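You operate a simulated robot arm through the tools that you are given. There is no shell and no other tool. Be economical: measure what you need, move in short steps, check, and stop when the job is done.

You run a simulated robot arm. Do the job below in one go: nothing can be reset, and whatever is moved stays where it is left.

Task
Take the green tumbler and put it on the draining board. Put the red tumbler in the floor of the water tray. Fetch the purple pad and set it on the shelf under the wooden bench. Put the blue beaker from the front of the ice table on the middle shelf of the stock rack and the white beaker on the mixing mat. Fetch the small ice bucket and set it on the coaster on the far end of the left bench. Put the pulp wad on the street end of the left bench away on the shelf under the crate table. Put the soda bottle marked "plum" from the round table top on the clear end of the cup bench and the soda bottle marked "lime" on the middle of the serving counter. Take the number stand labelled "1" from the square table top and put it on the shelf over the serving counter. Take the kumquat on the square table top and put it away on the street end of the left bench. Shut the blue drawer. Take the shaker and put it on the street end of the steel wall shelf. The order is free. Set down upright: green tumbler, red tumbler, purple pad, beaker, soda bottle, number stand, shaker.

Only the result counts: the job must be done as asked and must still hold three seconds after the hand-in. Knocking over, shifting, dropping, spilling or breaking anything else fails it.

Robot
A 7-joint arm with a two-finger parallel gripper on a trunk, on a base that drives. Base frame: it is fixed to the floor where the robot stands at the start and does not move with it; the origin is under the middle of the robot, x ahead of it, y to its left, z up. Readings come in m, rad, newtons and seconds.
With the tool pointing down near the work surface it reaches from about 0.1 to 0.8 m from the robot's upright axis, wherever it stands. Its first joint turns from -2.897 to 2.897 rad. Places, roughly: beaker [-2, 0, 0.75]; blue drawer [-1.8, 4.2, 0.7]; clear end of the cup bench [-4.1, 1.3, 0.8]; coaster (11x11x1 cm) [-3.4, -0.6, 0.8]; draining board [0.6, -0.2, 0.8]; floor of the water tray (20x20 cm) [0.8, -1.1, 0.44]; green tumbler (7x7x11 cm) [0.7, 0, 1.2]; kumquat (3x3x3 cm) [-1.4, 6, 0.5]; middle of the serving counter (21x19 cm) [-1.58, 4, 0.78]; middle shelf of the stock rack [-2.1, -2.7, 0.6]; mixing mat [-3.3, -1.1, 0.8]; number stand [-1.5, 5.75, 0.5]; pulp wad (10x5x4 cm) [-3.7, 0.3, 0.8]; purple pad (15x7x8 cm) [0.3, 0.8, 0.8]; red tumbler (7x7x11 cm) [0.2, 0.7, 0.8]; shaker [-3.75, 0.5, 0.75]; shelf over the serving counter (58x16 cm) [-1.2, 4.1, 1.42]; shelf under the crate table [-1.6, 0.9, 0.2]; shelf under the wooden bench [-1.2, -0.4, 0.3]; small ice bucket (12x11x10 cm) [-2.1, 0.2, 0.8]; soda bottle [-2.5, 5.5, 0.5]; street end of the left bench [-4, 0.5, 0.8]; street end of the steel wall shelf (25x196 cm) [-4.12, 0.44, 1.48]. Payload 3.43 kg.
Tool frame: the origin (TCP) lies between the finger pads and is the grasp point; the fingertips stand 0.03 m ahead of it; z points along the fingers, y is the line along which they close. The gripper opens to 0.094 m. The fingers are 0.028 m wide and 0.01 m thick; the gripper's body (0.05 by 0.096 m) begins 0.055 m behind the TCP.
Orientation is told as [roll, pitch, yaw] about the base's x, y, z axes, in that order, counted from this pose: with the fingers straight down and closing along the base's y, the tool's x points along the base's -x, its y along +y and its z along -z.

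Tools
- The arm moves only by the tool send_rows. Its argument "targets" is one flat list of numbers, 6 for each row, row after row: the shift along the tool's x, y, z in m, then the turn, a rotation vector about the tool's x, y, z in rad. In form: [dx, dy, dz, wx, wy, wz, dx, dy, dz, wx, wy, wz, ...]. A call has 1 to 10 rows; each row shifts and turns the commanded pose from where the row before left it, along the tool's axes as they then stand. "gripper" is the finger opening in m, from 0 to 0.094, set as the call begins (left out, the last holds). Rows are played at 5 a second. More than 0.05 m and 0.15 rad between two rows, or a gripper value outside its range, and nothing of the call is played. A pose out of reach is approached as far as the arm can. The call stops where the force on the tool passes 40 N (or 10 N more than at its start, if that is more) or the arm is blocked; 0.2 s more then pass. Each finger travels about 0.045 m/s and halts on what it meets, pressing with about 32 N; the grip force reading is that of the motor and also rises with nothing between the fingers. The clock runs only during rows and for 0.2 s after the last one: add rows that do not move to give the fingers time. It gives the time, the measured TCP pose, the force on the tool (base axes), the opening and the grip force at its end, in the units of the frame above (readings bear some noise), with the torque about the TCP (base axes, N m) and any sound that the robot's microphone picked up.
- Cameras (640 x 400 px; columns grow to the right, rows downward): "scene" is now at [0.5057, 0.2256, 1.4062]; the picture's right is [0.38, -0.92, 0.00], its down [-0.67, -0.28, -0.69] and it looks along [0.64, 0.26, -0.72] (base axes); focal length 214 px, centre (320, 200). "wrist" rides on the gripper at [0.076, 0.014, -0.102] in the tool frame; the picture's right is [-0.18, 0.98, 0.00], its down [-0.75, -0.14, -0.64] and it looks along [-0.63, -0.12, 0.77] (tool axes); focal length 243 px, centre (320, 200). There is no depth. A picture from a camera that has moved, and an enlarged one, comes with that camera's place and axes in the base frame and with its lens. The place of the scene camera against the robot may be out by one fixed shift of up to 0.012 m in any direction.
- camera(camera): a new picture of that camera. No time passes.
- raise_lower(by): slides the trunk up (or, below 0, down) by that many m; the arm and the scene camera ride with it, the base frame stays. It gives what a move gives, with no picture.
- base_move(legs): drives the robot by 1 to 6 legs, each [ahead, left, turn to the left] in m, m and rad, along the robot's own axes; the way and the turn of a leg run together, so that a leg with both is an arc; at most 1.5 m and 3.142 rad a leg. The arm and the cameras ride along, it lands a little off, and it stops where it bumps. It gives what a move gives.
- turn_head(pan, tilt): turns the head with the scene camera to pan (to the left, within 1.798 rad either way) and tilt (down, from -0.506 to 1.204), counted from straight ahead of the robot. It gives what a move gives.
- close_up(camera, box): a new picture of the part [left, top, right, bottom] of that camera's present view, enlarged. No time passes.
- job_done(): hands the job in; it is judged then, once.

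Go step by step. Nothing tells you exact positions but the pictures and the camera data: compare them with the known pose of the tool, close in by small moves and look again before you grip or let go. The budget is 577 turns and 360 pictures, counting those below and the enlarged ones. Unless the task says otherwise, let go and move clear before handing in.

The tools are called after "Emit:" as a command line: name --argument value ..., lists and objects as JSON in quotes. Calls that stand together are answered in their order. send_rows: Moves the arm, as the interface text tells. Its arguments: {"type":"object","properties":{"targets":{"type":"array","items":{"type":"number"}},"gripper":{"type":"number"}},"required":["targets"]} The other tools are called the same way: raise_lower (by) slides the trunk up or down; base_move (legs) drives the base; turn_head (pan, tilt) turns the head that bears the scene camera; camera (camera) takes a picture; close_up (camera, box) takes an enlarged picture of a part of a camera's view; job_done () hands the job in.

At the start:

```text
time_s: 0.0
eef_pos: [0.6025, 0.2588, 1.3838]
tcp_rot: [-0.002, 0.0, 0.0]
wrist_force: [0.2, 0.1, 0.2]
ft_torque: [-0.03, 0.0, 0.0]
opening: 0.0938
finger_force: 0.0
trunk travel left (down, up): [-0.475, 0.135]
robot x, y, heading: [-0.0043, 0.0023, 0.001]
head pan, tilt: [0.393, 0.81]
```

scene: 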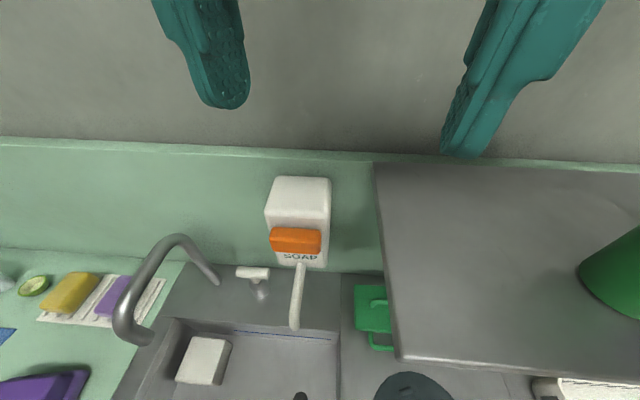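
wrist: 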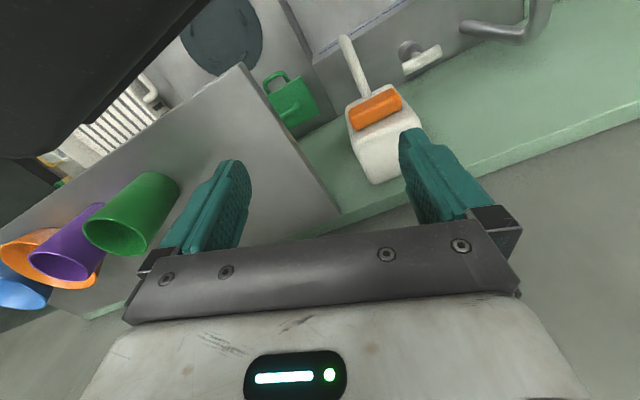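

I see a sink counter with a steel shelf carrying the green tumbler to the right. I'll look around with the head first.

Emit:
turn_head --pan 0.0 --tilt 0.6

Emit:
camera --camera "scene"

Emit:
turn_head --pan -0.8 --tilt 0.6

Emit:
camera --camera "scene"

Emit:
turn_head --pan 1.0 --tilt 0.9

Emit:
camera --camera "scene"

```text
time_s: 0.9
eef_pos: [0.6019, 0.2586, 1.3846]
tcp_rot: [0.0, 0.002, -0.001]
wrist_force: [0.0, -0.8, 0.4]
ft_torque: [0.0, 0.02, -0.01]
opening: 0.094
finger_force: 0.0
trunk travel left (down, up): [-0.475, 0.135]
robot x, y, heading: [0.0022, 0.0014, 0.002]
head pan, tilt: [0.0, 0.6]
```

```text
357 pictures are left
camera scene: at [0.52, 0.1949, 1.4239], right [0.0, -1.0, 0.0], down [-0.57, 0.0, -0.82], along [0.82, 0.0, -0.57], focal length 214 px, centre (320, 200)
```

scene: 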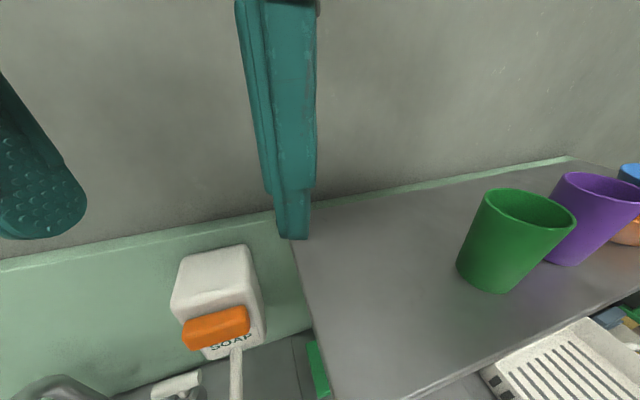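

```text
time_s: 2.0
eef_pos: [0.6026, 0.259, 1.3852]
tcp_rot: [0.0, 0.0, 0.002]
wrist_force: [-0.1, -0.1, 0.6]
ft_torque: [0.01, 0.02, 0.0]
opening: 0.094
finger_force: 0.0
trunk travel left (down, up): [-0.475, 0.135]
robot x, y, heading: [-0.0035, 0.001, -0.002]
head pan, tilt: [-0.799, 0.6]
```

```text
356 pictures are left
camera scene: at [0.4933, 0.1316, 1.424], right [-0.72, -0.7, 0.0], down [-0.39, 0.4, -0.83], along [0.58, -0.59, -0.56], focal length 214 px, centre (320, 200)
```

scene: 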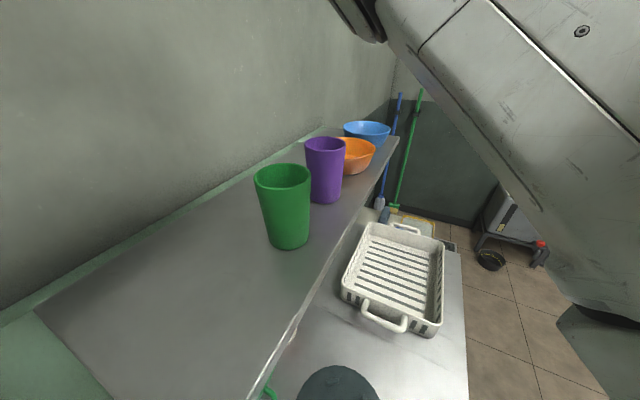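

```text
time_s: 3.8
eef_pos: [0.6021, 0.2594, 1.3848]
tcp_rot: [0.0, 0.0, -0.001]
wrist_force: [-0.1, -0.5, -0.1]
ft_torque: [0.01, 0.02, 0.0]
opening: 0.0942
finger_force: 0.1
trunk travel left (down, up): [-0.475, 0.135]
robot x, y, heading: [-0.0031, -0.0007, 0.004]
head pan, tilt: [1.0, 0.901]
```

```text
355 pictures are left
camera scene: at [0.4725, 0.2584, 1.3992], right [0.84, -0.54, 0.0], down [-0.42, -0.66, -0.62], along [0.34, 0.52, -0.78], focal length 214 px, centre (320, 200)
```

scene: 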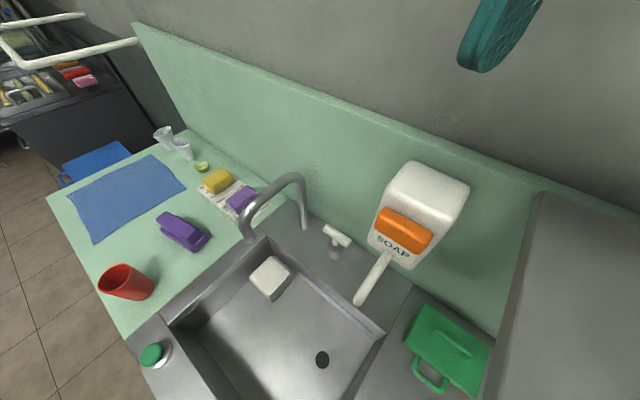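

I'd like a better view of the draining area beneath the steel shelf.

Emit:
turn_head --pan -0.4 --tilt 1.15

Emit:
camera --camera "scene"

Emit:
turn_head --pan -1.2 --tilt 0.9

Emit:
camera --camera "scene"

Emit:
turn_head --pan 1.79 --tilt 0.5

Emit:
camera --camera "scene"

Emit:
turn_head --pan -1.79 --tilt 0.5

Emit:
camera --camera "scene"

```text
time_s: 5.3
eef_pos: [0.6015, 0.2585, 1.3847]
tcp_rot: [0.001, -0.001, 0.002]
wrist_force: [-0.3, 0.5, 0.2]
ft_torque: [-0.03, 0.01, 0.01]
opening: 0.094
finger_force: 0.1
trunk travel left (down, up): [-0.475, 0.135]
robot x, y, heading: [0.0008, 0.0018, 0.004]
head pan, tilt: [-0.4, 1.15]
```

```text
354 pictures are left
camera scene: at [0.4866, 0.1717, 1.3822], right [-0.39, -0.92, 0.0], down [-0.84, 0.35, -0.41], along [0.38, -0.16, -0.91], focal length 214 px, centre (320, 200)
```

scene: 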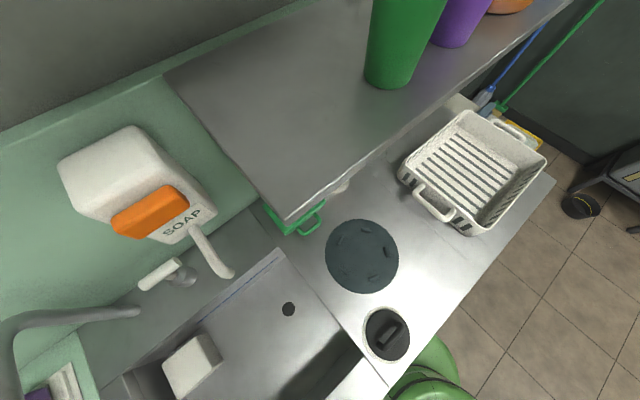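

```text
time_s: 6.5
eef_pos: [0.6019, 0.2583, 1.3865]
tcp_rot: [0.001, 0.0, 0.0]
wrist_force: [0.0, -0.7, 0.2]
ft_torque: [0.03, 0.0, 0.0]
opening: 0.094
finger_force: 0.0
trunk travel left (down, up): [-0.475, 0.135]
robot x, y, heading: [-0.001, -0.0009, -0.001]
head pan, tilt: [-1.201, 0.901]
```

```text
353 pictures are left
camera scene: at [0.459, 0.1245, 1.3992], right [-0.93, -0.36, 0.0], down [-0.28, 0.73, -0.62], along [0.22, -0.58, -0.78], focal length 214 px, centre (320, 200)
```

scene: 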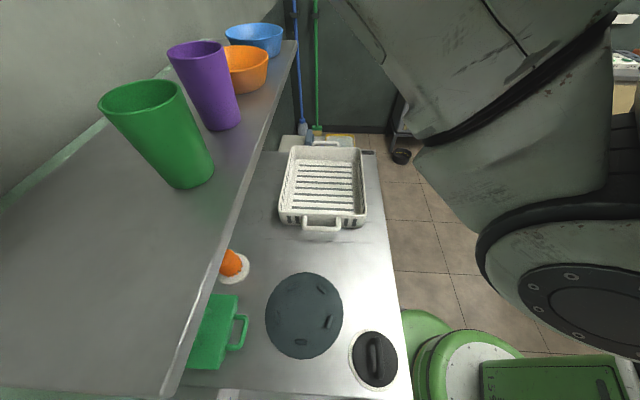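

```text
time_s: 9.0
eef_pos: [0.6025, 0.2585, 1.3848]
tcp_rot: [0.0, -0.001, 0.0]
wrist_force: [0.3, 0.5, -0.2]
ft_torque: [0.0, 0.0, -0.02]
opening: 0.0941
finger_force: 0.0
trunk travel left (down, up): [-0.475, 0.135]
robot x, y, heading: [0.0027, -0.0078, -0.0]
head pan, tilt: [1.791, 0.499]
```

```text
352 pictures are left
camera scene: at [0.4119, 0.2837, 1.4331], right [0.98, 0.22, 0.0], down [0.1, -0.47, -0.88], along [-0.19, 0.86, -0.48], focal length 214 px, centre (320, 200)
```

scene: 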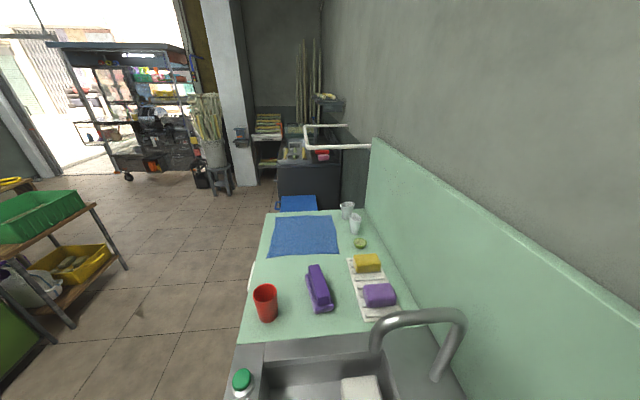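

```text
time_s: 12.0
eef_pos: [0.6024, 0.2597, 1.3847]
tcp_rot: [-0.001, -0.001, 0.0]
wrist_force: [0.8, -0.5, 0.3]
ft_torque: [-0.01, 0.0, -0.01]
opening: 0.094
finger_force: 0.0
trunk travel left (down, up): [-0.475, 0.135]
robot x, y, heading: [-0.0016, 0.0017, -0.002]
head pan, tilt: [-1.791, 0.499]
```

```text
351 pictures are left
camera scene: at [0.4118, 0.1061, 1.4331], right [-0.98, 0.22, 0.0], down [0.1, 0.47, -0.88], along [-0.19, -0.86, -0.48], focal length 214 px, centre (320, 200)
```

scene: 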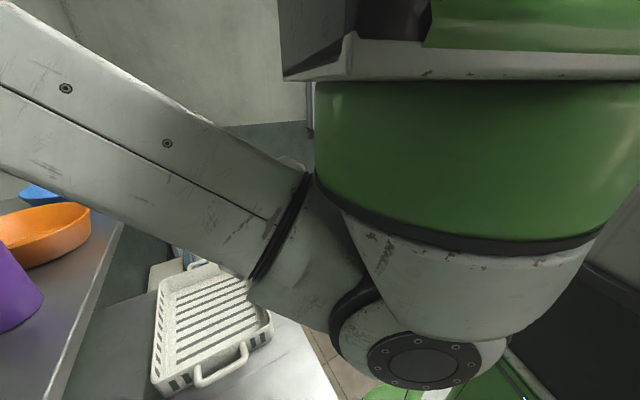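

Draining board is the steel area right of the sink; clear spot near (0.43,-0.13). I'll move the hand over the green tumbler first.

Emit:
send_rows --targets '[-0.02, -0.045, 0, 0, 0, 0, -0.02, -0.045, 0, 0, 0, 0, -0.02, -0.045, 0, 0, 0, 0, -0.02, -0.045, 0, 0, 0, 0, -0.02, -0.045, 0, 0, 0, 0, -0.01, -0.045, 0, 0, 0, 0]' --gripper 0.094

Emit:
turn_head --pan -0.3 --tilt 0.6

Emit:
camera --camera "scene"

Emit:
camera --camera "wrist"

```text
time_s: 13.4
eef_pos: [0.7123, -0.0119, 1.3826]
tcp_rot: [0.001, 0.0, 0.002]
wrist_force: [0.0, -0.5, 1.5]
ft_torque: [-0.06, 0.0, -0.01]
opening: 0.094
finger_force: 0.1
trunk travel left (down, up): [-0.475, 0.135]
robot x, y, heading: [-0.0027, 0.0017, 0.0]
head pan, tilt: [-1.791, 0.499]
```

```text
time_s: 15.0
eef_pos: [0.7122, -0.0113, 1.3847]
tcp_rot: [-0.001, 0.0, 0.0]
wrist_force: [-0.4, 0.0, 0.3]
ft_torque: [0.01, 0.02, 0.04]
opening: 0.0942
finger_force: 0.0
trunk travel left (down, up): [-0.475, 0.135]
robot x, y, heading: [0.0025, 0.0005, -0.0]
head pan, tilt: [-0.3, 0.6]
```

```text
350 pictures are left
camera scene: at [0.5161, 0.1686, 1.424], right [-0.3, -0.96, 0.0], down [-0.54, 0.17, -0.82], along [0.79, -0.24, -0.57], focal length 214 px, centre (320, 200)
```

scene: 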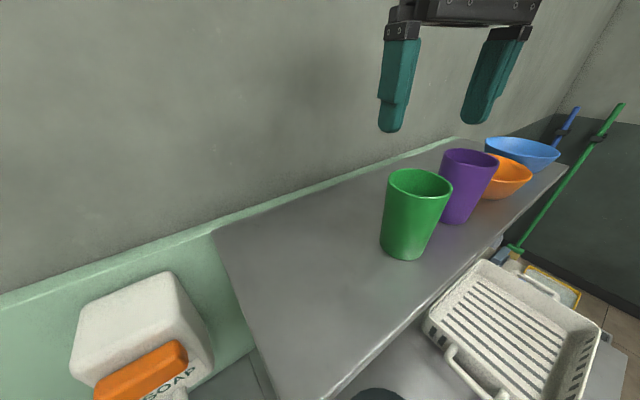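

```text
349 pictures are left
camera wrist: at [0.6353, 0.0022, 1.487], right [0.18, 0.98, 0.0], down [0.75, -0.14, 0.64], along [0.63, -0.12, -0.77], focal length 243 px, centre (320, 200)
```

wrist: 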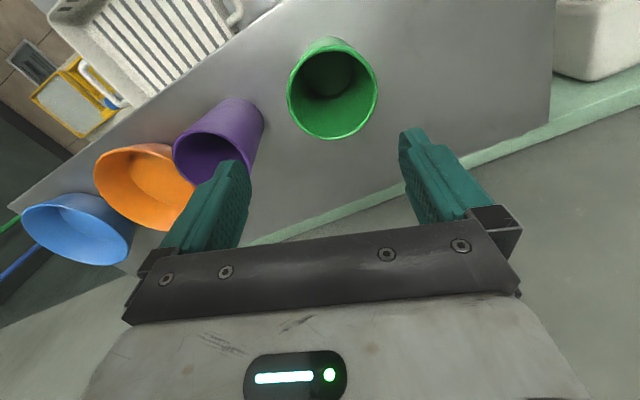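

By triangulation the tumbler is at about (0.683, 0.0), rim z≈1.305. I'll centre over it and recheck.

Emit:
send_rows --targets '[0.028, 0.011, 0, 0, 0, 0, 0, 0, 0, 0, 0, 0]'

Emit:
camera --camera "wrist"

Emit:
camera --camera "scene"

```text
time_s: 15.6
eef_pos: [0.6837, -0.0025, 1.3849]
tcp_rot: [0.0, -0.001, 0.0]
wrist_force: [0.1, 0.5, 0.1]
ft_torque: [0.01, 0.0, -0.01]
opening: 0.0938
finger_force: 0.0
trunk travel left (down, up): [-0.475, 0.135]
robot x, y, heading: [0.0023, -0.0002, 0.001]
head pan, tilt: [-0.3, 0.6]
```

```text
348 pictures are left
camera wrist: at [0.6072, 0.0129, 1.4871], right [0.18, 0.98, 0.0], down [0.75, -0.14, 0.64], along [0.63, -0.12, -0.77], focal length 243 px, centre (320, 200)
```

wrist: 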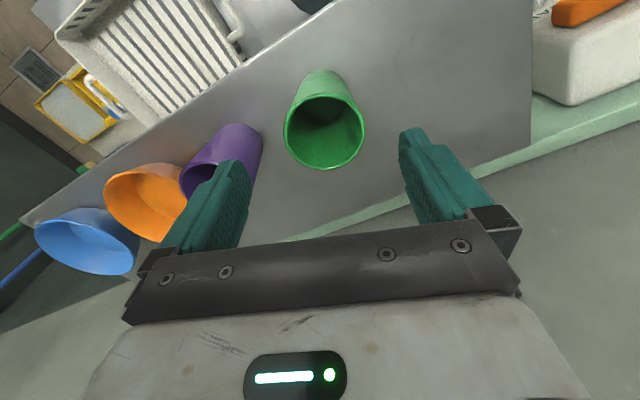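

```text
347 pictures are left
camera scene: at [0.516, 0.1686, 1.424], right [-0.3, -0.96, 0.0], down [-0.54, 0.17, -0.83], along [0.79, -0.24, -0.56], focal length 214 px, centre (320, 200)
```

scene: 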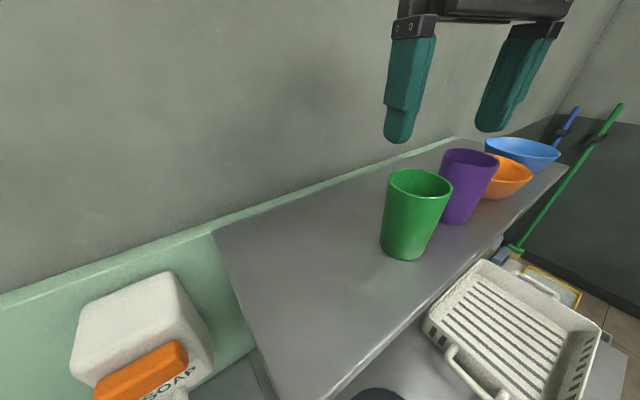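

Rim estimate z≈1.28, at x≈0.69. I'll shift slightly and lower to just above, then look.

Emit:
send_rows --targets '[-0.007, 0.003, 0.02, 0, 0, 0, 0, 0, 0.03, 0, 0, 0, 0, 0, 0, 0, 0, 0]'

Emit:
camera --camera "wrist"

Emit:
camera --camera "scene"

```text
time_s: 16.4
eef_pos: [0.6911, 0.0001, 1.3331]
tcp_rot: [-0.001, 0.0, -0.001]
wrist_force: [-0.1, 0.3, -0.9]
ft_torque: [-0.03, -0.01, -0.04]
opening: 0.0942
finger_force: 0.1
trunk travel left (down, up): [-0.475, 0.135]
robot x, y, heading: [0.0012, 0.0001, 0.0]
head pan, tilt: [-0.3, 0.6]
```

```text
346 pictures are left
camera wrist: at [0.6143, 0.0156, 1.4368], right [0.18, 0.98, 0.0], down [0.75, -0.14, 0.64], along [0.63, -0.12, -0.77], focal length 243 px, centre (320, 200)
```

wrist: 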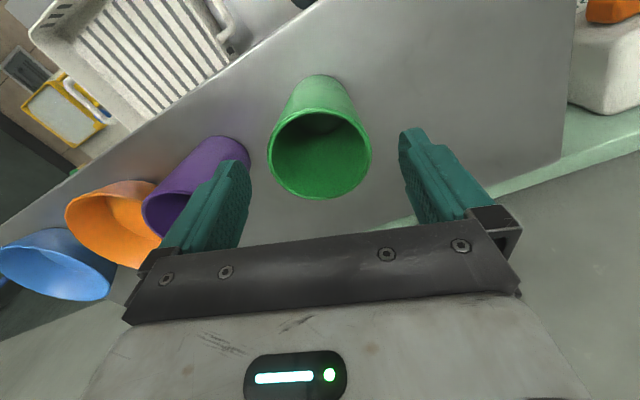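

```text
345 pictures are left
camera scene: at [0.5162, 0.1686, 1.424], right [-0.3, -0.96, 0.0], down [-0.54, 0.17, -0.82], along [0.79, -0.24, -0.57], focal length 214 px, centre (320, 200)
```

scene: 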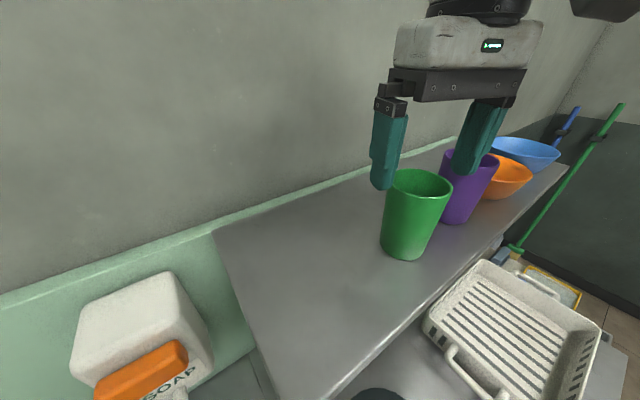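

Centred on the tumbler; rim ≈1.288. Descend and grip.

Emit:
send_rows --targets '[-0.001, 0, 0.04, 0, 0, 0, 0, 0, 0.04, 0, 0, 0, 0, 0, 0, 0, 0, 0]'

Emit:
send_rows --targets '[0, 0, 0, 0, 0, 0, 0, 0, 0, 0, 0, 0, 0, 0, 0, 0, 0, 0, 0, 0, 0, 0, 0, 0]' --gripper 0.05

Emit:
camera --camera "scene"

```text
time_s: 17.2
eef_pos: [0.6913, 0.003, 1.2536]
tcp_rot: [-0.002, 0.0, -0.001]
wrist_force: [-0.2, 0.0, -0.1]
ft_torque: [0.01, -0.04, 0.0]
opening: 0.0939
finger_force: 0.1
trunk travel left (down, up): [-0.475, 0.135]
robot x, y, heading: [0.0004, 0.0043, -0.0]
head pan, tilt: [-0.3, 0.6]
```

```text
time_s: 18.2
eef_pos: [0.692, 0.0036, 1.2545]
tcp_rot: [0.001, -0.001, 0.001]
wrist_force: [0.3, 0.1, 0.3]
ft_torque: [0.0, -0.03, -0.01]
opening: 0.0668
finger_force: 32.6
trunk travel left (down, up): [-0.475, 0.135]
robot x, y, heading: [-0.0017, 0.0031, 0.0]
head pan, tilt: [-0.3, 0.6]
```

```text
344 pictures are left
camera scene: at [0.5161, 0.1686, 1.424], right [-0.3, -0.96, 0.0], down [-0.54, 0.17, -0.82], along [0.79, -0.24, -0.57], focal length 214 px, centre (320, 200)
```

scene: 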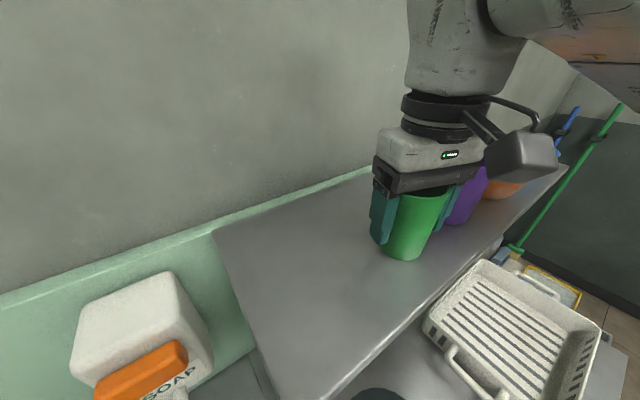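

Gripped. Lift and retract from the shelf.

Emit:
send_rows --targets '[0, 0, -0.04, 0, 0, 0, 0, 0, -0.03, 0, 0, 0, 0.045, 0, 0, 0, 0, 0, 0.045, 0, 0, 0, 0, 0, 0.045, 0, 0, 0, 0, 0, 0.045, 0, 0, 0, 0, 0, 0.045, -0.03, 0, 0, 0, 0, 0.045, -0.05, 0, 0, 0, 0, 0, -0.045, 0, 0, 0, 0, 0, 0, 0, 0, 0, 0]'

Emit:
turn_head --pan -1.0 --tilt 1.1

Emit:
camera --camera "scene"

Emit:
camera --camera "wrist"

```text
refused: row 7 steps farther than a row can; nothing moved
```

```text
time_s: 19.3
eef_pos: [0.6917, 0.0039, 1.2545]
tcp_rot: [0.001, 0.0, -0.001]
wrist_force: [0.0, -0.3, -0.2]
ft_torque: [-0.02, -0.02, 0.02]
opening: 0.0665
finger_force: 31.7
trunk travel left (down, up): [-0.475, 0.135]
robot x, y, heading: [0.0007, -0.0007, 0.001]
head pan, tilt: [-1.0, 1.1]
```

```text
343 pictures are left
camera scene: at [0.4658, 0.1416, 1.3854], right [-0.84, -0.54, 0.0], down [-0.48, 0.75, -0.45], along [0.25, -0.38, -0.89], focal length 214 px, centre (320, 200)
```

scene: 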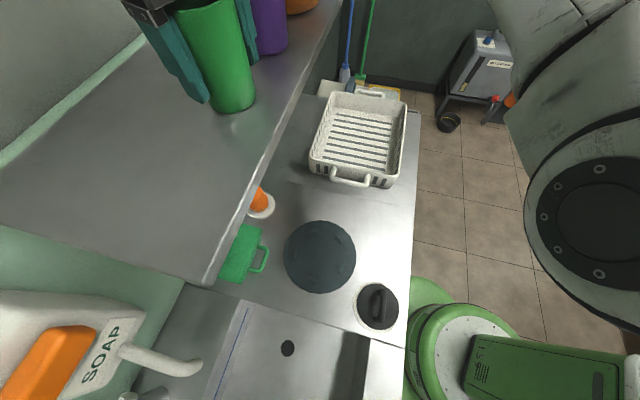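

```text
342 pictures are left
camera wrist: at [0.6148, 0.0176, 1.3571], right [0.18, 0.98, 0.0], down [0.75, -0.14, 0.64], along [0.63, -0.12, -0.77], focal length 243 px, centre (320, 200)
```

wrist: 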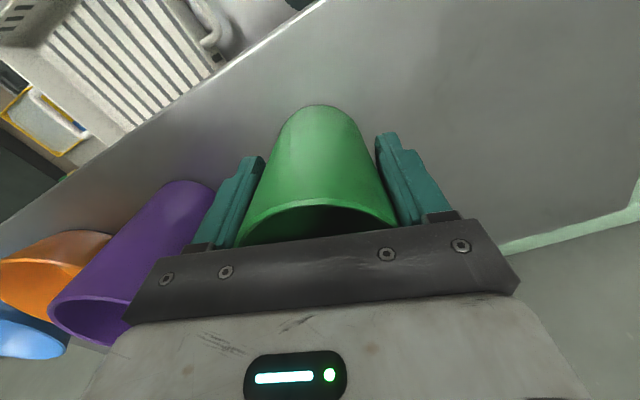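

Emit:
close_up --camera "scene" --box '[220, 80, 420, 340]'

Emit:
send_rows --targets '[0, 0, -0.04, 0, 0, 0, 0, 0, -0.03, 0, 0, 0, 0.045, 0, 0, 0, 0, 0, 0.045, 0, 0, 0, 0, 0, 0.045, 0, 0, 0, 0, 0, 0.045, 0, 0, 0, 0, 0, 0.035, -0.03, 0, 0, 0, 0, 0.035, -0.03, 0, 0, 0, 0, 0, -0.045, 0, 0, 0, 0, 0, 0, 0, 0, 0, 0]'

```text
1.54 times, centred on (320, 210) of scene
camera zoom: at [0.4658, 0.1416, 1.3854], right [-0.84, -0.54, 0.0], down [-0.48, 0.75, -0.45], along [0.25, -0.38, -0.89], focal length 330 px, centre (320, 185)
```

zoom: 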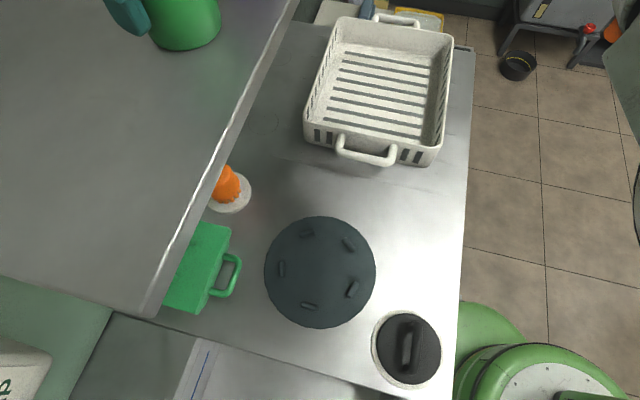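

```text
time_s: 20.8
eef_pos: [0.5161, -0.0045, 1.3275]
tcp_rot: [-0.013, -0.017, -0.048]
wrist_force: [51.0, -13.5, -10.9]
ft_torque: [1.26, 4.6, 0.54]
opening: 0.0665
finger_force: 31.3
out of reach, approached as far as the arm can: row 7
trunk travel left (down, up): [-0.475, 0.135]
robot x, y, heading: [0.0015, -0.0003, 0.002]
head pan, tilt: [-1.0, 1.1]
stopped in row 7: the force on the tool passed its limit at 228 N (the readings are from after the stop); the commanded pose is now the measured one
```

Something was touched around x=0.516 — likely the hand against the robot's own head. Look.

Emit:
camera --camera "scene"

Emit:
camera --camera "wrist"

```text
340 pictures are left
camera scene: at [0.4662, 0.1415, 1.3854], right [-0.84, -0.54, 0.0], down [-0.48, 0.75, -0.45], along [0.25, -0.38, -0.89], focal length 214 px, centre (320, 200)
```

scene: 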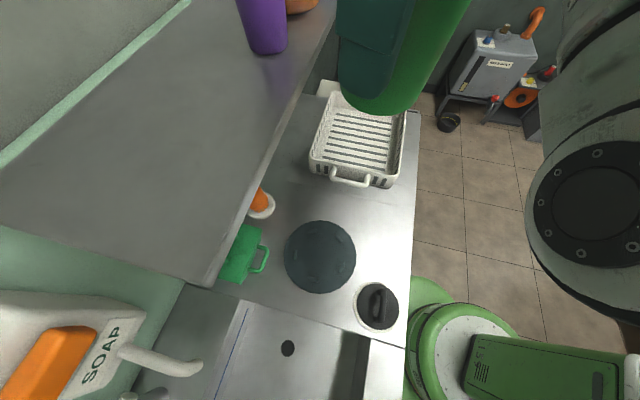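

```text
339 pictures are left
camera wrist: at [0.4382, 0.0146, 1.4289], right [0.23, 0.97, -0.01], down [0.73, -0.17, 0.66], along [0.64, -0.16, -0.75], focal length 243 px, centre (320, 200)
```

wrist: 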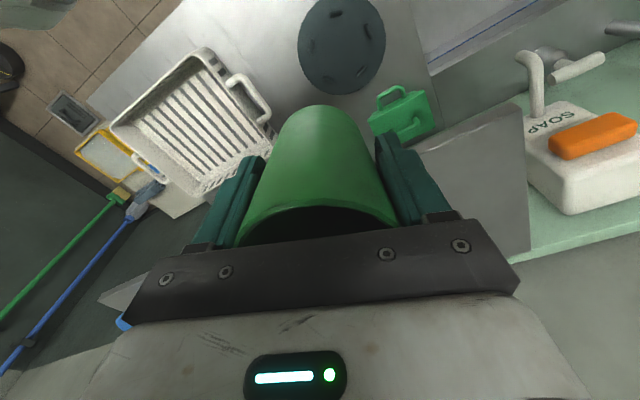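

The cup is still held; the hand likely touched the robot's own head. I'll move the hand forward and to the right away from the head, and drive the base back instead.

Emit:
send_rows --targets '[-0.02, -0.03, 0, 0.013, 0.017, -0.048, 0, -0.04, 0, 0, 0, 0, 0, -0.04, 0, 0, 0, 0, 0, -0.02, 0, 0, 0, 0]'

Emit:
base_move --legs '[[-0.1, 0, 0]]'

Emit:
camera --camera "scene"

Emit:
camera --camera "wrist"

```text
time_s: 21.8
eef_pos: [0.5331, -0.1355, 1.3308]
tcp_rot: [-0.025, 0.001, 0.002]
wrist_force: [-0.2, 0.1, -0.2]
ft_torque: [0.0, 0.0, 0.0]
opening: 0.0664
finger_force: 31.8
trunk travel left (down, up): [-0.475, 0.135]
robot x, y, heading: [0.0026, -0.0031, -0.0]
head pan, tilt: [-1.0, 1.1]
```

```text
time_s: 22.9
eef_pos: [0.4336, -0.1344, 1.3331]
tcp_rot: [-0.026, 0.003, 0.004]
wrist_force: [-0.3, 0.8, -0.5]
ft_torque: [0.04, 0.03, 0.0]
opening: 0.0663
finger_force: 32.2
trunk travel left (down, up): [-0.475, 0.135]
robot x, y, heading: [-0.1002, -0.0059, 0.001]
head pan, tilt: [-1.0, 1.1]
```

```text
338 pictures are left
camera scene: at [0.3657, 0.1418, 1.3853], right [-0.84, -0.54, 0.0], down [-0.48, 0.75, -0.45], along [0.25, -0.38, -0.89], focal length 214 px, centre (320, 200)
```

scene: 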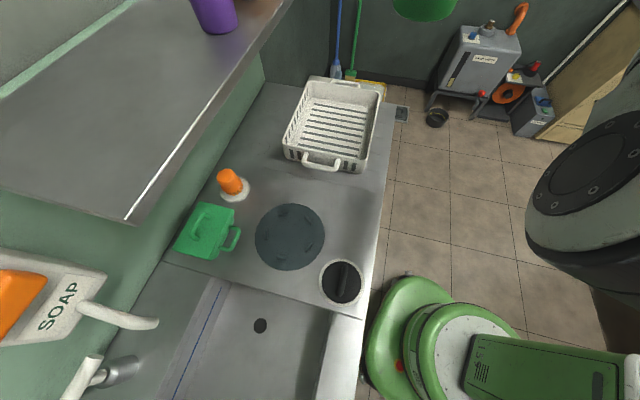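

```text
337 pictures are left
camera wrist: at [0.3564, -0.118, 1.4341], right [0.18, 0.98, -0.02], down [0.76, -0.12, 0.64], along [0.63, -0.14, -0.76], focal length 243 px, centre (320, 200)
```

wrist: 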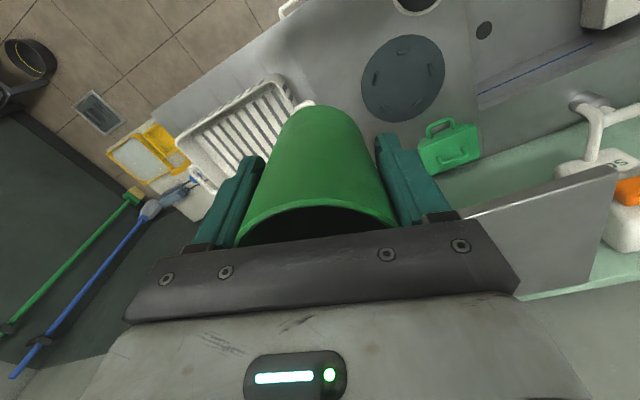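

Now descend toward the clear spot (0.43,-0.11) on the draining board.

Emit:
send_rows --targets '[0, 0.025, 0.045, -0.025, 0, 0, 0, 0, 0.045, 0, 0, 0, 0, 0, 0.045, 0, 0, 0, 0, 0, 0.045, 0, 0, 0, 0, 0, 0.045, 0, 0, 0, 0, 0, 0.045, 0, 0, 0, 0, 0, 0.045, 0, 0, 0, 0, 0, 0.045, 0, 0, 0]'

Emit:
camera --camera "scene"

Emit:
camera --camera "wrist"

```text
refused: row 1 steps farther than a row can; nothing moved
```

```text
336 pictures are left
camera scene: at [0.3657, 0.1418, 1.3853], right [-0.84, -0.54, 0.0], down [-0.48, 0.75, -0.45], along [0.25, -0.38, -0.89], focal length 214 px, centre (320, 200)
```

scene: 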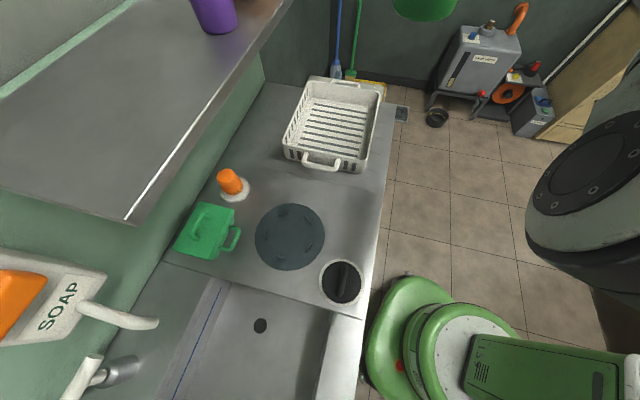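

```text
335 pictures are left
camera wrist: at [0.3564, -0.118, 1.4341], right [0.18, 0.98, -0.02], down [0.76, -0.12, 0.64], along [0.63, -0.14, -0.76], focal length 243 px, centre (320, 200)
```

wrist: 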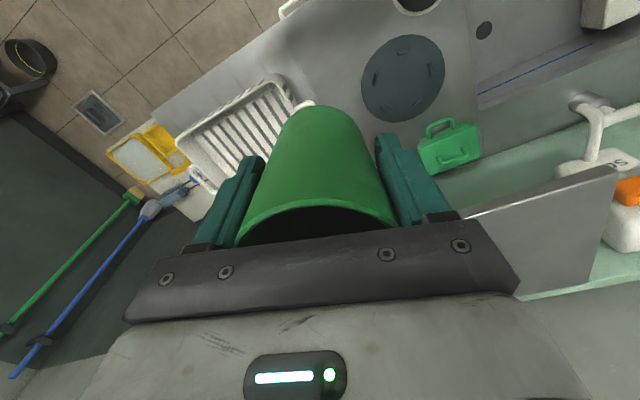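

The combined step was too long; resend with smaller steps.

Emit:
send_rows --targets '[0, 0.025, 0.04, -0.025, 0, 0, 0, 0, 0.048, 0, 0, 0, 0, 0, 0.048, 0, 0, 0, 0, 0, 0.048, 0, 0, 0, 0, 0, 0.048, 0, 0, 0, 0, 0, 0.048, 0, 0, 0, 0, 0, 0.048, 0, 0, 0, 0, 0, 0.03, 0, 0, 0]'

Emit:
camera --camera "scene"

```text
time_s: 24.7
eef_pos: [0.4329, -0.1108, 1.2919]
tcp_rot: [0.0, 0.002, 0.005]
wrist_force: [0.5, -0.5, -0.3]
ft_torque: [-0.01, 0.0, -0.01]
opening: 0.0664
finger_force: 31.9
out of reach, approached as far as the arm can: row 2, 3, 4, 5, 6, 7, 8
trunk travel left (down, up): [-0.475, 0.135]
robot x, y, heading: [-0.0989, -0.0013, -0.004]
head pan, tilt: [-1.0, 1.1]
```

```text
334 pictures are left
camera scene: at [0.3656, 0.1418, 1.3854], right [-0.84, -0.54, 0.0], down [-0.48, 0.75, -0.45], along [0.25, -0.38, -0.89], focal length 214 px, centre (320, 200)
```

scene: 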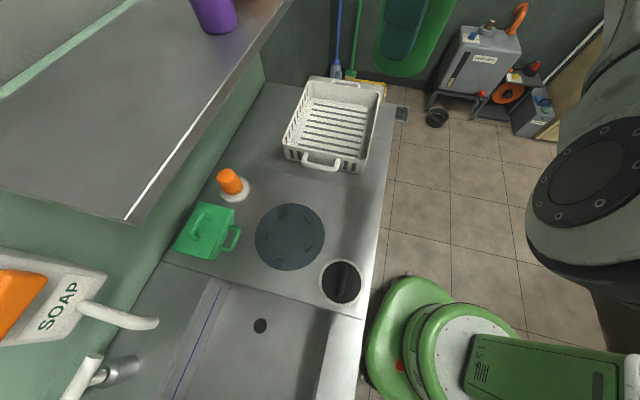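

The arm can't go lower in this configuration; use the trunk.

Emit:
raise_lower --by -0.36

Emit:
camera --camera "scene"

Emit:
camera --camera "wrist"

```text
time_s: 28.2
eef_pos: [0.4326, -0.1108, 0.9319]
tcp_rot: [0.0, 0.002, 0.004]
wrist_force: [-0.6, 0.5, -1.5]
ft_torque: [0.02, 0.02, 0.01]
opening: 0.066
finger_force: 31.9
trunk travel left (down, up): [-0.115, 0.495]
robot x, y, heading: [-0.0985, -0.0004, 0.003]
head pan, tilt: [-1.0, 1.1]
```

```text
333 pictures are left
camera scene: at [0.3656, 0.1418, 1.0254], right [-0.84, -0.54, 0.0], down [-0.48, 0.75, -0.45], along [0.25, -0.38, -0.89], focal length 214 px, centre (320, 200)
```

scene: 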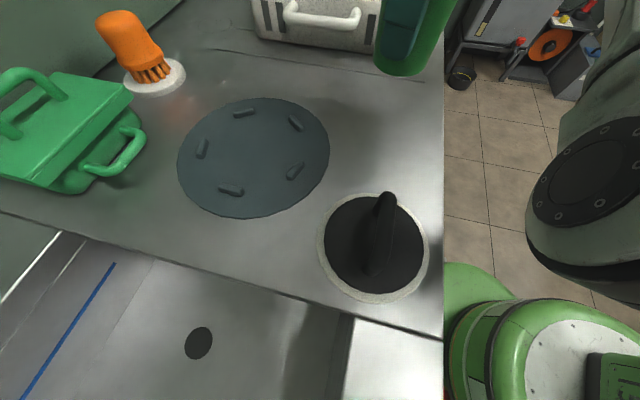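

```text
332 pictures are left
camera wrist: at [0.3563, -0.0966, 1.0346], right [0.18, 0.98, 0.0], down [0.76, -0.14, 0.64], along [0.63, -0.12, -0.77], focal length 243 px, centre (320, 200)
```

wrist: 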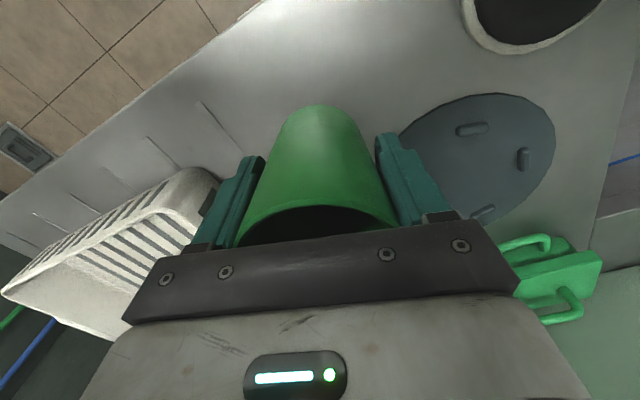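

The draining board (with fan grooves) lies below. I'll nudge to (0.45,-0.13) and try lowering with the arm.

Emit:
send_rows --targets '[-0.017, -0.018, 0, 0, 0, 0, 0, 0, 0.02, 0, 0, 0]'

Emit:
camera --camera "scene"

```text
time_s: 28.8
eef_pos: [0.4488, -0.1298, 0.9117]
tcp_rot: [0.0, 0.003, 0.0]
wrist_force: [-0.6, -0.2, -1.1]
ft_torque: [-0.01, 0.02, -0.02]
opening: 0.0663
finger_force: 32.3
trunk travel left (down, up): [-0.115, 0.495]
robot x, y, heading: [-0.1004, -0.0026, 0.001]
head pan, tilt: [-1.0, 1.1]
```

```text
331 pictures are left
camera scene: at [0.3655, 0.1418, 1.0255], right [-0.84, -0.54, 0.0], down [-0.48, 0.75, -0.45], along [0.25, -0.38, -0.89], focal length 214 px, centre (320, 200)
```

scene: 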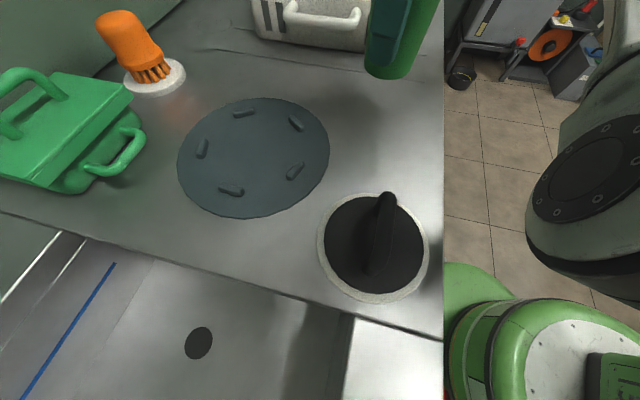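

Emit:
send_rows --targets '[0, 0, 0.008, 0, 0, 0, 0, 0, 0.008, 0, 0, 0, 0, 0, 0.004, 0, 0, 0, 0, 0, 0.004, 0, 0, 0, 0, 0, 0.004, 0, 0, 0]'

```text
time_s: 30.0
eef_pos: [0.4503, -0.1297, 0.9113]
tcp_rot: [0.001, 0.002, 0.001]
wrist_force: [-1.1, 0.8, 0.3]
ft_torque: [0.0, 0.0, 0.01]
opening: 0.0662
finger_force: 32.4
out of reach, approached as far as the arm can: row 1, 2, 3, 4, 5
trunk travel left (down, up): [-0.115, 0.495]
robot x, y, heading: [-0.0971, -0.0016, -0.004]
head pan, tilt: [-1.0, 1.1]
```

Emit:
send_rows --targets '[0, 0, -0.04, 0, 0, 0, 0, 0, 0, 0, 0, 0]'

Emit:
raise_lower --by -0.07

Emit:
send_rows --targets '[0, 0, 0.004, 0, 0, 0, 0, 0, 0.004, 0, 0, 0, 0, 0, 0.004, 0, 0, 0, 0, 0, 0.004, 0, 0, 0, 0, 0, 0.004, 0, 0, 0, 0, 0, 0.004, 0, 0, 0, 0, 0, 0.004, 0, 0, 0, 0, 0, 0.004, 0, 0, 0, 0, 0, 0.004, 0, 0, 0]'

```text
time_s: 30.6
eef_pos: [0.4507, -0.1312, 0.9519]
tcp_rot: [-0.002, 0.003, 0.003]
wrist_force: [0.9, 0.4, 0.3]
ft_torque: [0.02, 0.02, -0.01]
opening: 0.0663
finger_force: 31.7
trunk travel left (down, up): [-0.115, 0.495]
robot x, y, heading: [-0.1006, -0.0013, -0.001]
head pan, tilt: [-1.0, 1.1]
```

```text
time_s: 31.7
eef_pos: [0.4509, -0.1287, 0.8816]
tcp_rot: [0.0, 0.001, 0.004]
wrist_force: [0.1, -0.3, -0.9]
ft_torque: [-0.02, 0.0, -0.02]
opening: 0.0662
finger_force: 31.7
trunk travel left (down, up): [-0.045, 0.565]
robot x, y, heading: [-0.0979, -0.0047, 0.004]
head pan, tilt: [-1.0, 1.1]
```

```text
time_s: 33.7
eef_pos: [0.4498, -0.13, 0.8467]
tcp_rot: [0.0, 0.0, 0.0]
wrist_force: [1.7, -4.3, 25.2]
ft_torque: [0.12, -0.07, 0.07]
opening: 0.0658
finger_force: 31.9
trunk travel left (down, up): [-0.045, 0.565]
robot x, y, heading: [-0.1032, 0.0008, 0.001]
head pan, tilt: [-1.0, 1.1]
```

Contact on the board. Release and look.

Emit:
send_rows --targets '[0, 0, -0.001, 0, 0, 0, 0, 0, 0, 0, 0, 0, 0, 0, 0, 0, 0, 0, 0, 0, 0, 0, 0, 0]' --gripper 0.094

Emit:
send_rows --targets '[0, 0, -0.04, 0, 0, 0, 0, 0, -0.04, 0, 0, 0]'

Emit:
raise_lower --by 0.3

Emit:
camera --camera "scene"

```text
time_s: 34.7
eef_pos: [0.4494, -0.1304, 0.8465]
tcp_rot: [-0.001, 0.0, 0.004]
wrist_force: [0.0, 0.4, -0.7]
ft_torque: [0.03, 0.0, 0.01]
opening: 0.0938
finger_force: 0.0
trunk travel left (down, up): [-0.045, 0.565]
robot x, y, heading: [-0.0992, -0.0009, -0.0]
head pan, tilt: [-1.0, 1.1]
```

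```text
time_s: 35.3
eef_pos: [0.4492, -0.1287, 0.9269]
tcp_rot: [0.001, 0.004, 0.005]
wrist_force: [0.1, -1.3, -0.1]
ft_torque: [0.05, 0.03, -0.01]
opening: 0.094
finger_force: 0.0
trunk travel left (down, up): [-0.045, 0.565]
robot x, y, heading: [-0.0985, -0.0009, 0.002]
head pan, tilt: [-1.0, 1.1]
```

```text
time_s: 38.3
eef_pos: [0.4501, -0.1298, 1.2274]
tcp_rot: [0.0, 0.0, 0.003]
wrist_force: [0.0, -0.5, 0.1]
ft_torque: [0.01, -0.01, 0.01]
opening: 0.0939
finger_force: 0.2
trunk travel left (down, up): [-0.345, 0.265]
robot x, y, heading: [-0.1061, 0.0027, 0.0]
head pan, tilt: [-1.0, 1.1]
```

```text
330 pictures are left
camera scene: at [0.3656, 0.1418, 1.2553], right [-0.84, -0.54, 0.0], down [-0.48, 0.75, -0.45], along [0.25, -0.38, -0.89], focal length 214 px, centre (320, 200)
```

scene: 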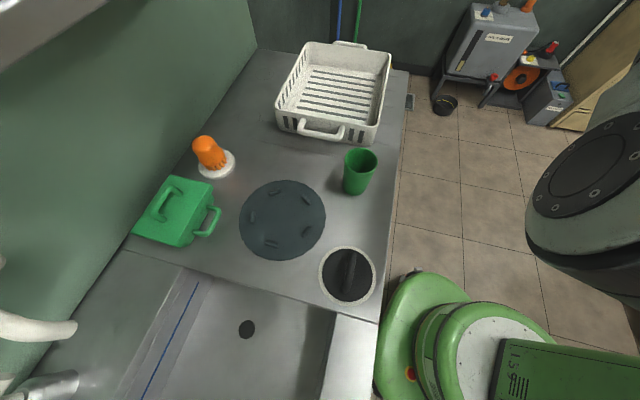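

Green tumbler stands on the draining board. The counter runs about 0.3 rad rotated; I'll turn square to it and slide left to the red tumbler.

Emit:
base_move --legs '[[0, 0, 0.3], [-0.085, 0.571, 0]]'

Emit:
turn_head --pan 0.3 --tilt 1.1

Emit:
camera --camera "scene"

Emit:
camera --camera "wrist"

```text
time_s: 42.6
eef_pos: [0.213, 0.5609, 1.2276]
tcp_rot: [0.001, 0.002, 0.302]
wrist_force: [-0.4, 1.0, -0.2]
ft_torque: [-0.02, 0.01, -0.01]
opening: 0.094
finger_force: 0.1
trunk travel left (down, up): [-0.345, 0.265]
robot x, y, heading: [-0.3513, 0.524, 0.297]
head pan, tilt: [-1.0, 1.1]
```

```text
time_s: 44.0
eef_pos: [0.2144, 0.5609, 1.2275]
tcp_rot: [0.0, 0.001, 0.301]
wrist_force: [-0.8, -0.1, -0.5]
ft_torque: [0.02, 0.03, 0.04]
opening: 0.0938
finger_force: 0.0
trunk travel left (down, up): [-0.345, 0.265]
robot x, y, heading: [-0.3497, 0.5242, 0.301]
head pan, tilt: [0.3, 1.1]
```

```text
329 pictures are left
camera scene: at [0.0561, 0.8746, 1.2554], right [0.56, -0.83, 0.0], down [-0.74, -0.5, -0.45], along [0.37, 0.26, -0.89], focal length 214 px, centre (320, 200)
```

scene: 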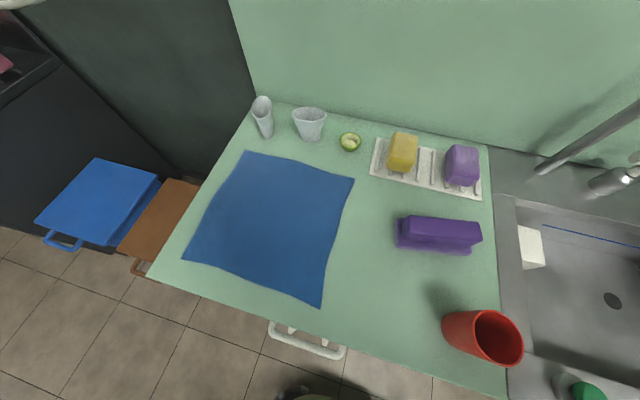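

```text
328 pictures are left
camera wrist: at [0.136, 0.5519, 1.3301], right [-0.12, 0.99, 0.0], down [0.76, 0.09, 0.64], along [0.64, 0.07, -0.77], focal length 243 px, centre (320, 200)
```

wrist: 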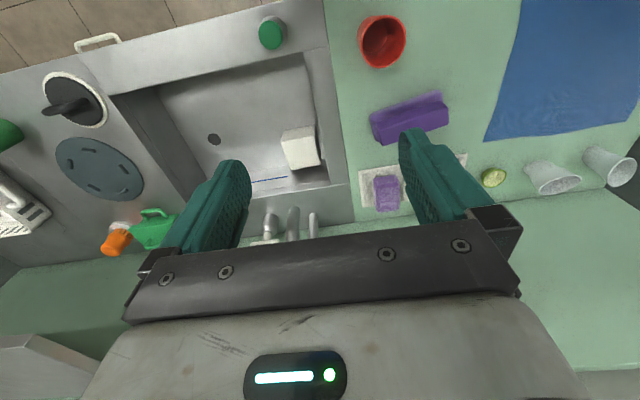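

Red rim ≈(0.177,0.652), pad ≈(0.307,0.757). Move over the red tumbler and lower the trunk.

Emit:
send_rows --targets '[0.004, 0.049, 0, 0, 0, 0, 0.004, 0.049, 0, 0, 0, 0]'

Emit:
raise_lower --by -0.25

Emit:
camera --camera "wrist"

```text
time_s: 44.6
eef_pos: [0.1763, 0.6519, 1.2262]
tcp_rot: [0.002, 0.002, 0.301]
wrist_force: [0.5, 0.1, 0.0]
ft_torque: [0.01, 0.01, 0.0]
opening: 0.0941
finger_force: 0.0
trunk travel left (down, up): [-0.345, 0.265]
robot x, y, heading: [-0.3507, 0.5219, 0.298]
head pan, tilt: [0.3, 1.1]
```

```text
time_s: 47.2
eef_pos: [0.1759, 0.6525, 0.9779]
tcp_rot: [0.0, 0.002, 0.301]
wrist_force: [0.9, -0.5, 0.0]
ft_torque: [-0.02, -0.01, 0.01]
opening: 0.0943
finger_force: 0.0
trunk travel left (down, up): [-0.095, 0.515]
robot x, y, heading: [-0.3527, 0.5223, 0.303]
head pan, tilt: [0.3, 1.1]
```

```text
327 pictures are left
camera wrist: at [0.0993, 0.6432, 1.0799], right [-0.12, 0.99, 0.0], down [0.76, 0.09, 0.64], along [0.64, 0.07, -0.77], focal length 243 px, centre (320, 200)
```

wrist: 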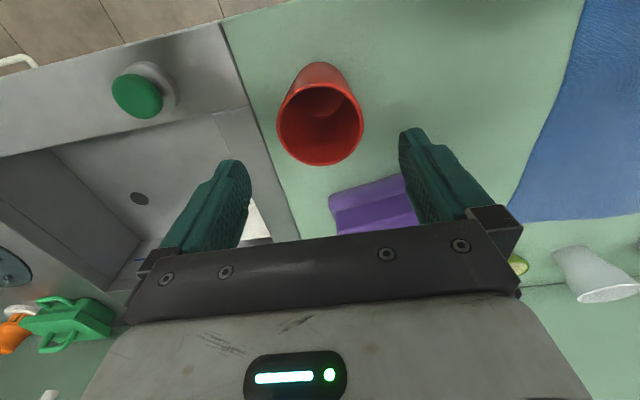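

Emit:
raise_lower --by -0.04

Emit:
send_rows --targets '[-0.003, -0.001, 0.02, 0, 0, 0, 0, 0, 0.03, 0, 0, 0, 0, 0, 0.03, 0, 0, 0, 0, 0, 0, 0, 0, 0]'

Emit:
camera --camera "wrist"

```text
time_s: 48.0
eef_pos: [0.1763, 0.6522, 0.9382]
tcp_rot: [-0.001, 0.0, 0.303]
wrist_force: [0.2, -0.1, 0.0]
ft_torque: [0.0, 0.0, 0.01]
opening: 0.0938
finger_force: 0.0
trunk travel left (down, up): [-0.055, 0.555]
robot x, y, heading: [-0.3496, 0.5265, 0.298]
head pan, tilt: [0.3, 1.1]
```

```text
time_s: 49.0
eef_pos: [0.1837, 0.6522, 0.8822]
tcp_rot: [0.0, 0.001, 0.302]
wrist_force: [1.4, 0.0, -0.4]
ft_torque: [0.02, 0.01, -0.03]
opening: 0.0939
finger_force: 0.0
out of reach, approached as far as the arm can: row 3
trunk travel left (down, up): [-0.055, 0.555]
robot x, y, heading: [-0.3523, 0.5214, 0.302]
head pan, tilt: [0.3, 1.1]
```

```text
326 pictures are left
camera wrist: at [0.1072, 0.6426, 0.9857], right [-0.12, 0.99, 0.0], down [0.76, 0.09, 0.64], along [0.64, 0.07, -0.77], focal length 243 px, centre (320, 200)
```

wrist: 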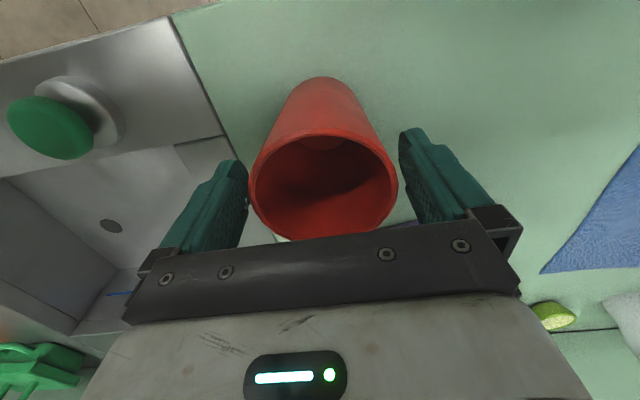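

Emit:
raise_lower --by -0.028

Emit:
send_rows --targets '[0.004, 0, 0, 0, 0, 0, 0, 0, 0, 0, 0, 0, 0, 0, 0, 0, 0, 0, 0, 0, 0, 0, 0, 0, 0, 0, 0, 0, 0, 0]' --gripper 0.05

Emit:
camera --camera "wrist"

```text
time_s: 49.8
eef_pos: [0.1847, 0.6511, 0.8547]
tcp_rot: [0.002, 0.002, 0.303]
wrist_force: [0.3, 0.0, 0.6]
ft_torque: [0.0, 0.01, 0.01]
opening: 0.0939
finger_force: 0.1
trunk travel left (down, up): [-0.027, 0.583]
robot x, y, heading: [-0.3518, 0.5222, 0.298]
head pan, tilt: [0.3, 1.1]
```

```text
time_s: 51.0
eef_pos: [0.1805, 0.65, 0.8543]
tcp_rot: [0.0, 0.002, 0.302]
wrist_force: [0.3, -0.4, 1.2]
ft_torque: [-0.04, -0.01, -0.01]
opening: 0.0664
finger_force: 32.4
trunk travel left (down, up): [-0.027, 0.583]
robot x, y, heading: [-0.3498, 0.5187, 0.3]
head pan, tilt: [0.3, 1.1]
```

```text
325 pictures are left
camera wrist: at [0.1035, 0.6412, 0.9582], right [-0.12, 0.99, 0.0], down [0.76, 0.09, 0.64], along [0.64, 0.07, -0.77], focal length 243 px, centre (320, 200)
```

wrist: 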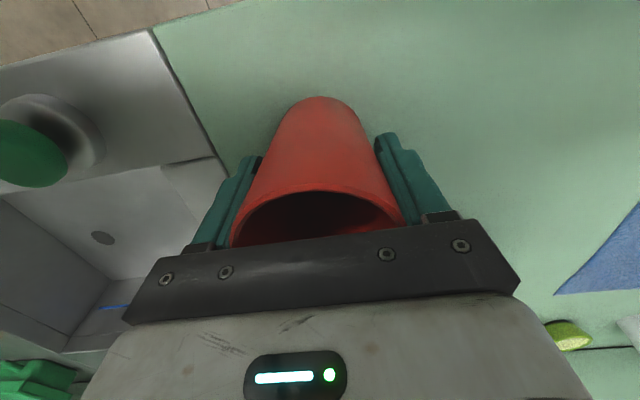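

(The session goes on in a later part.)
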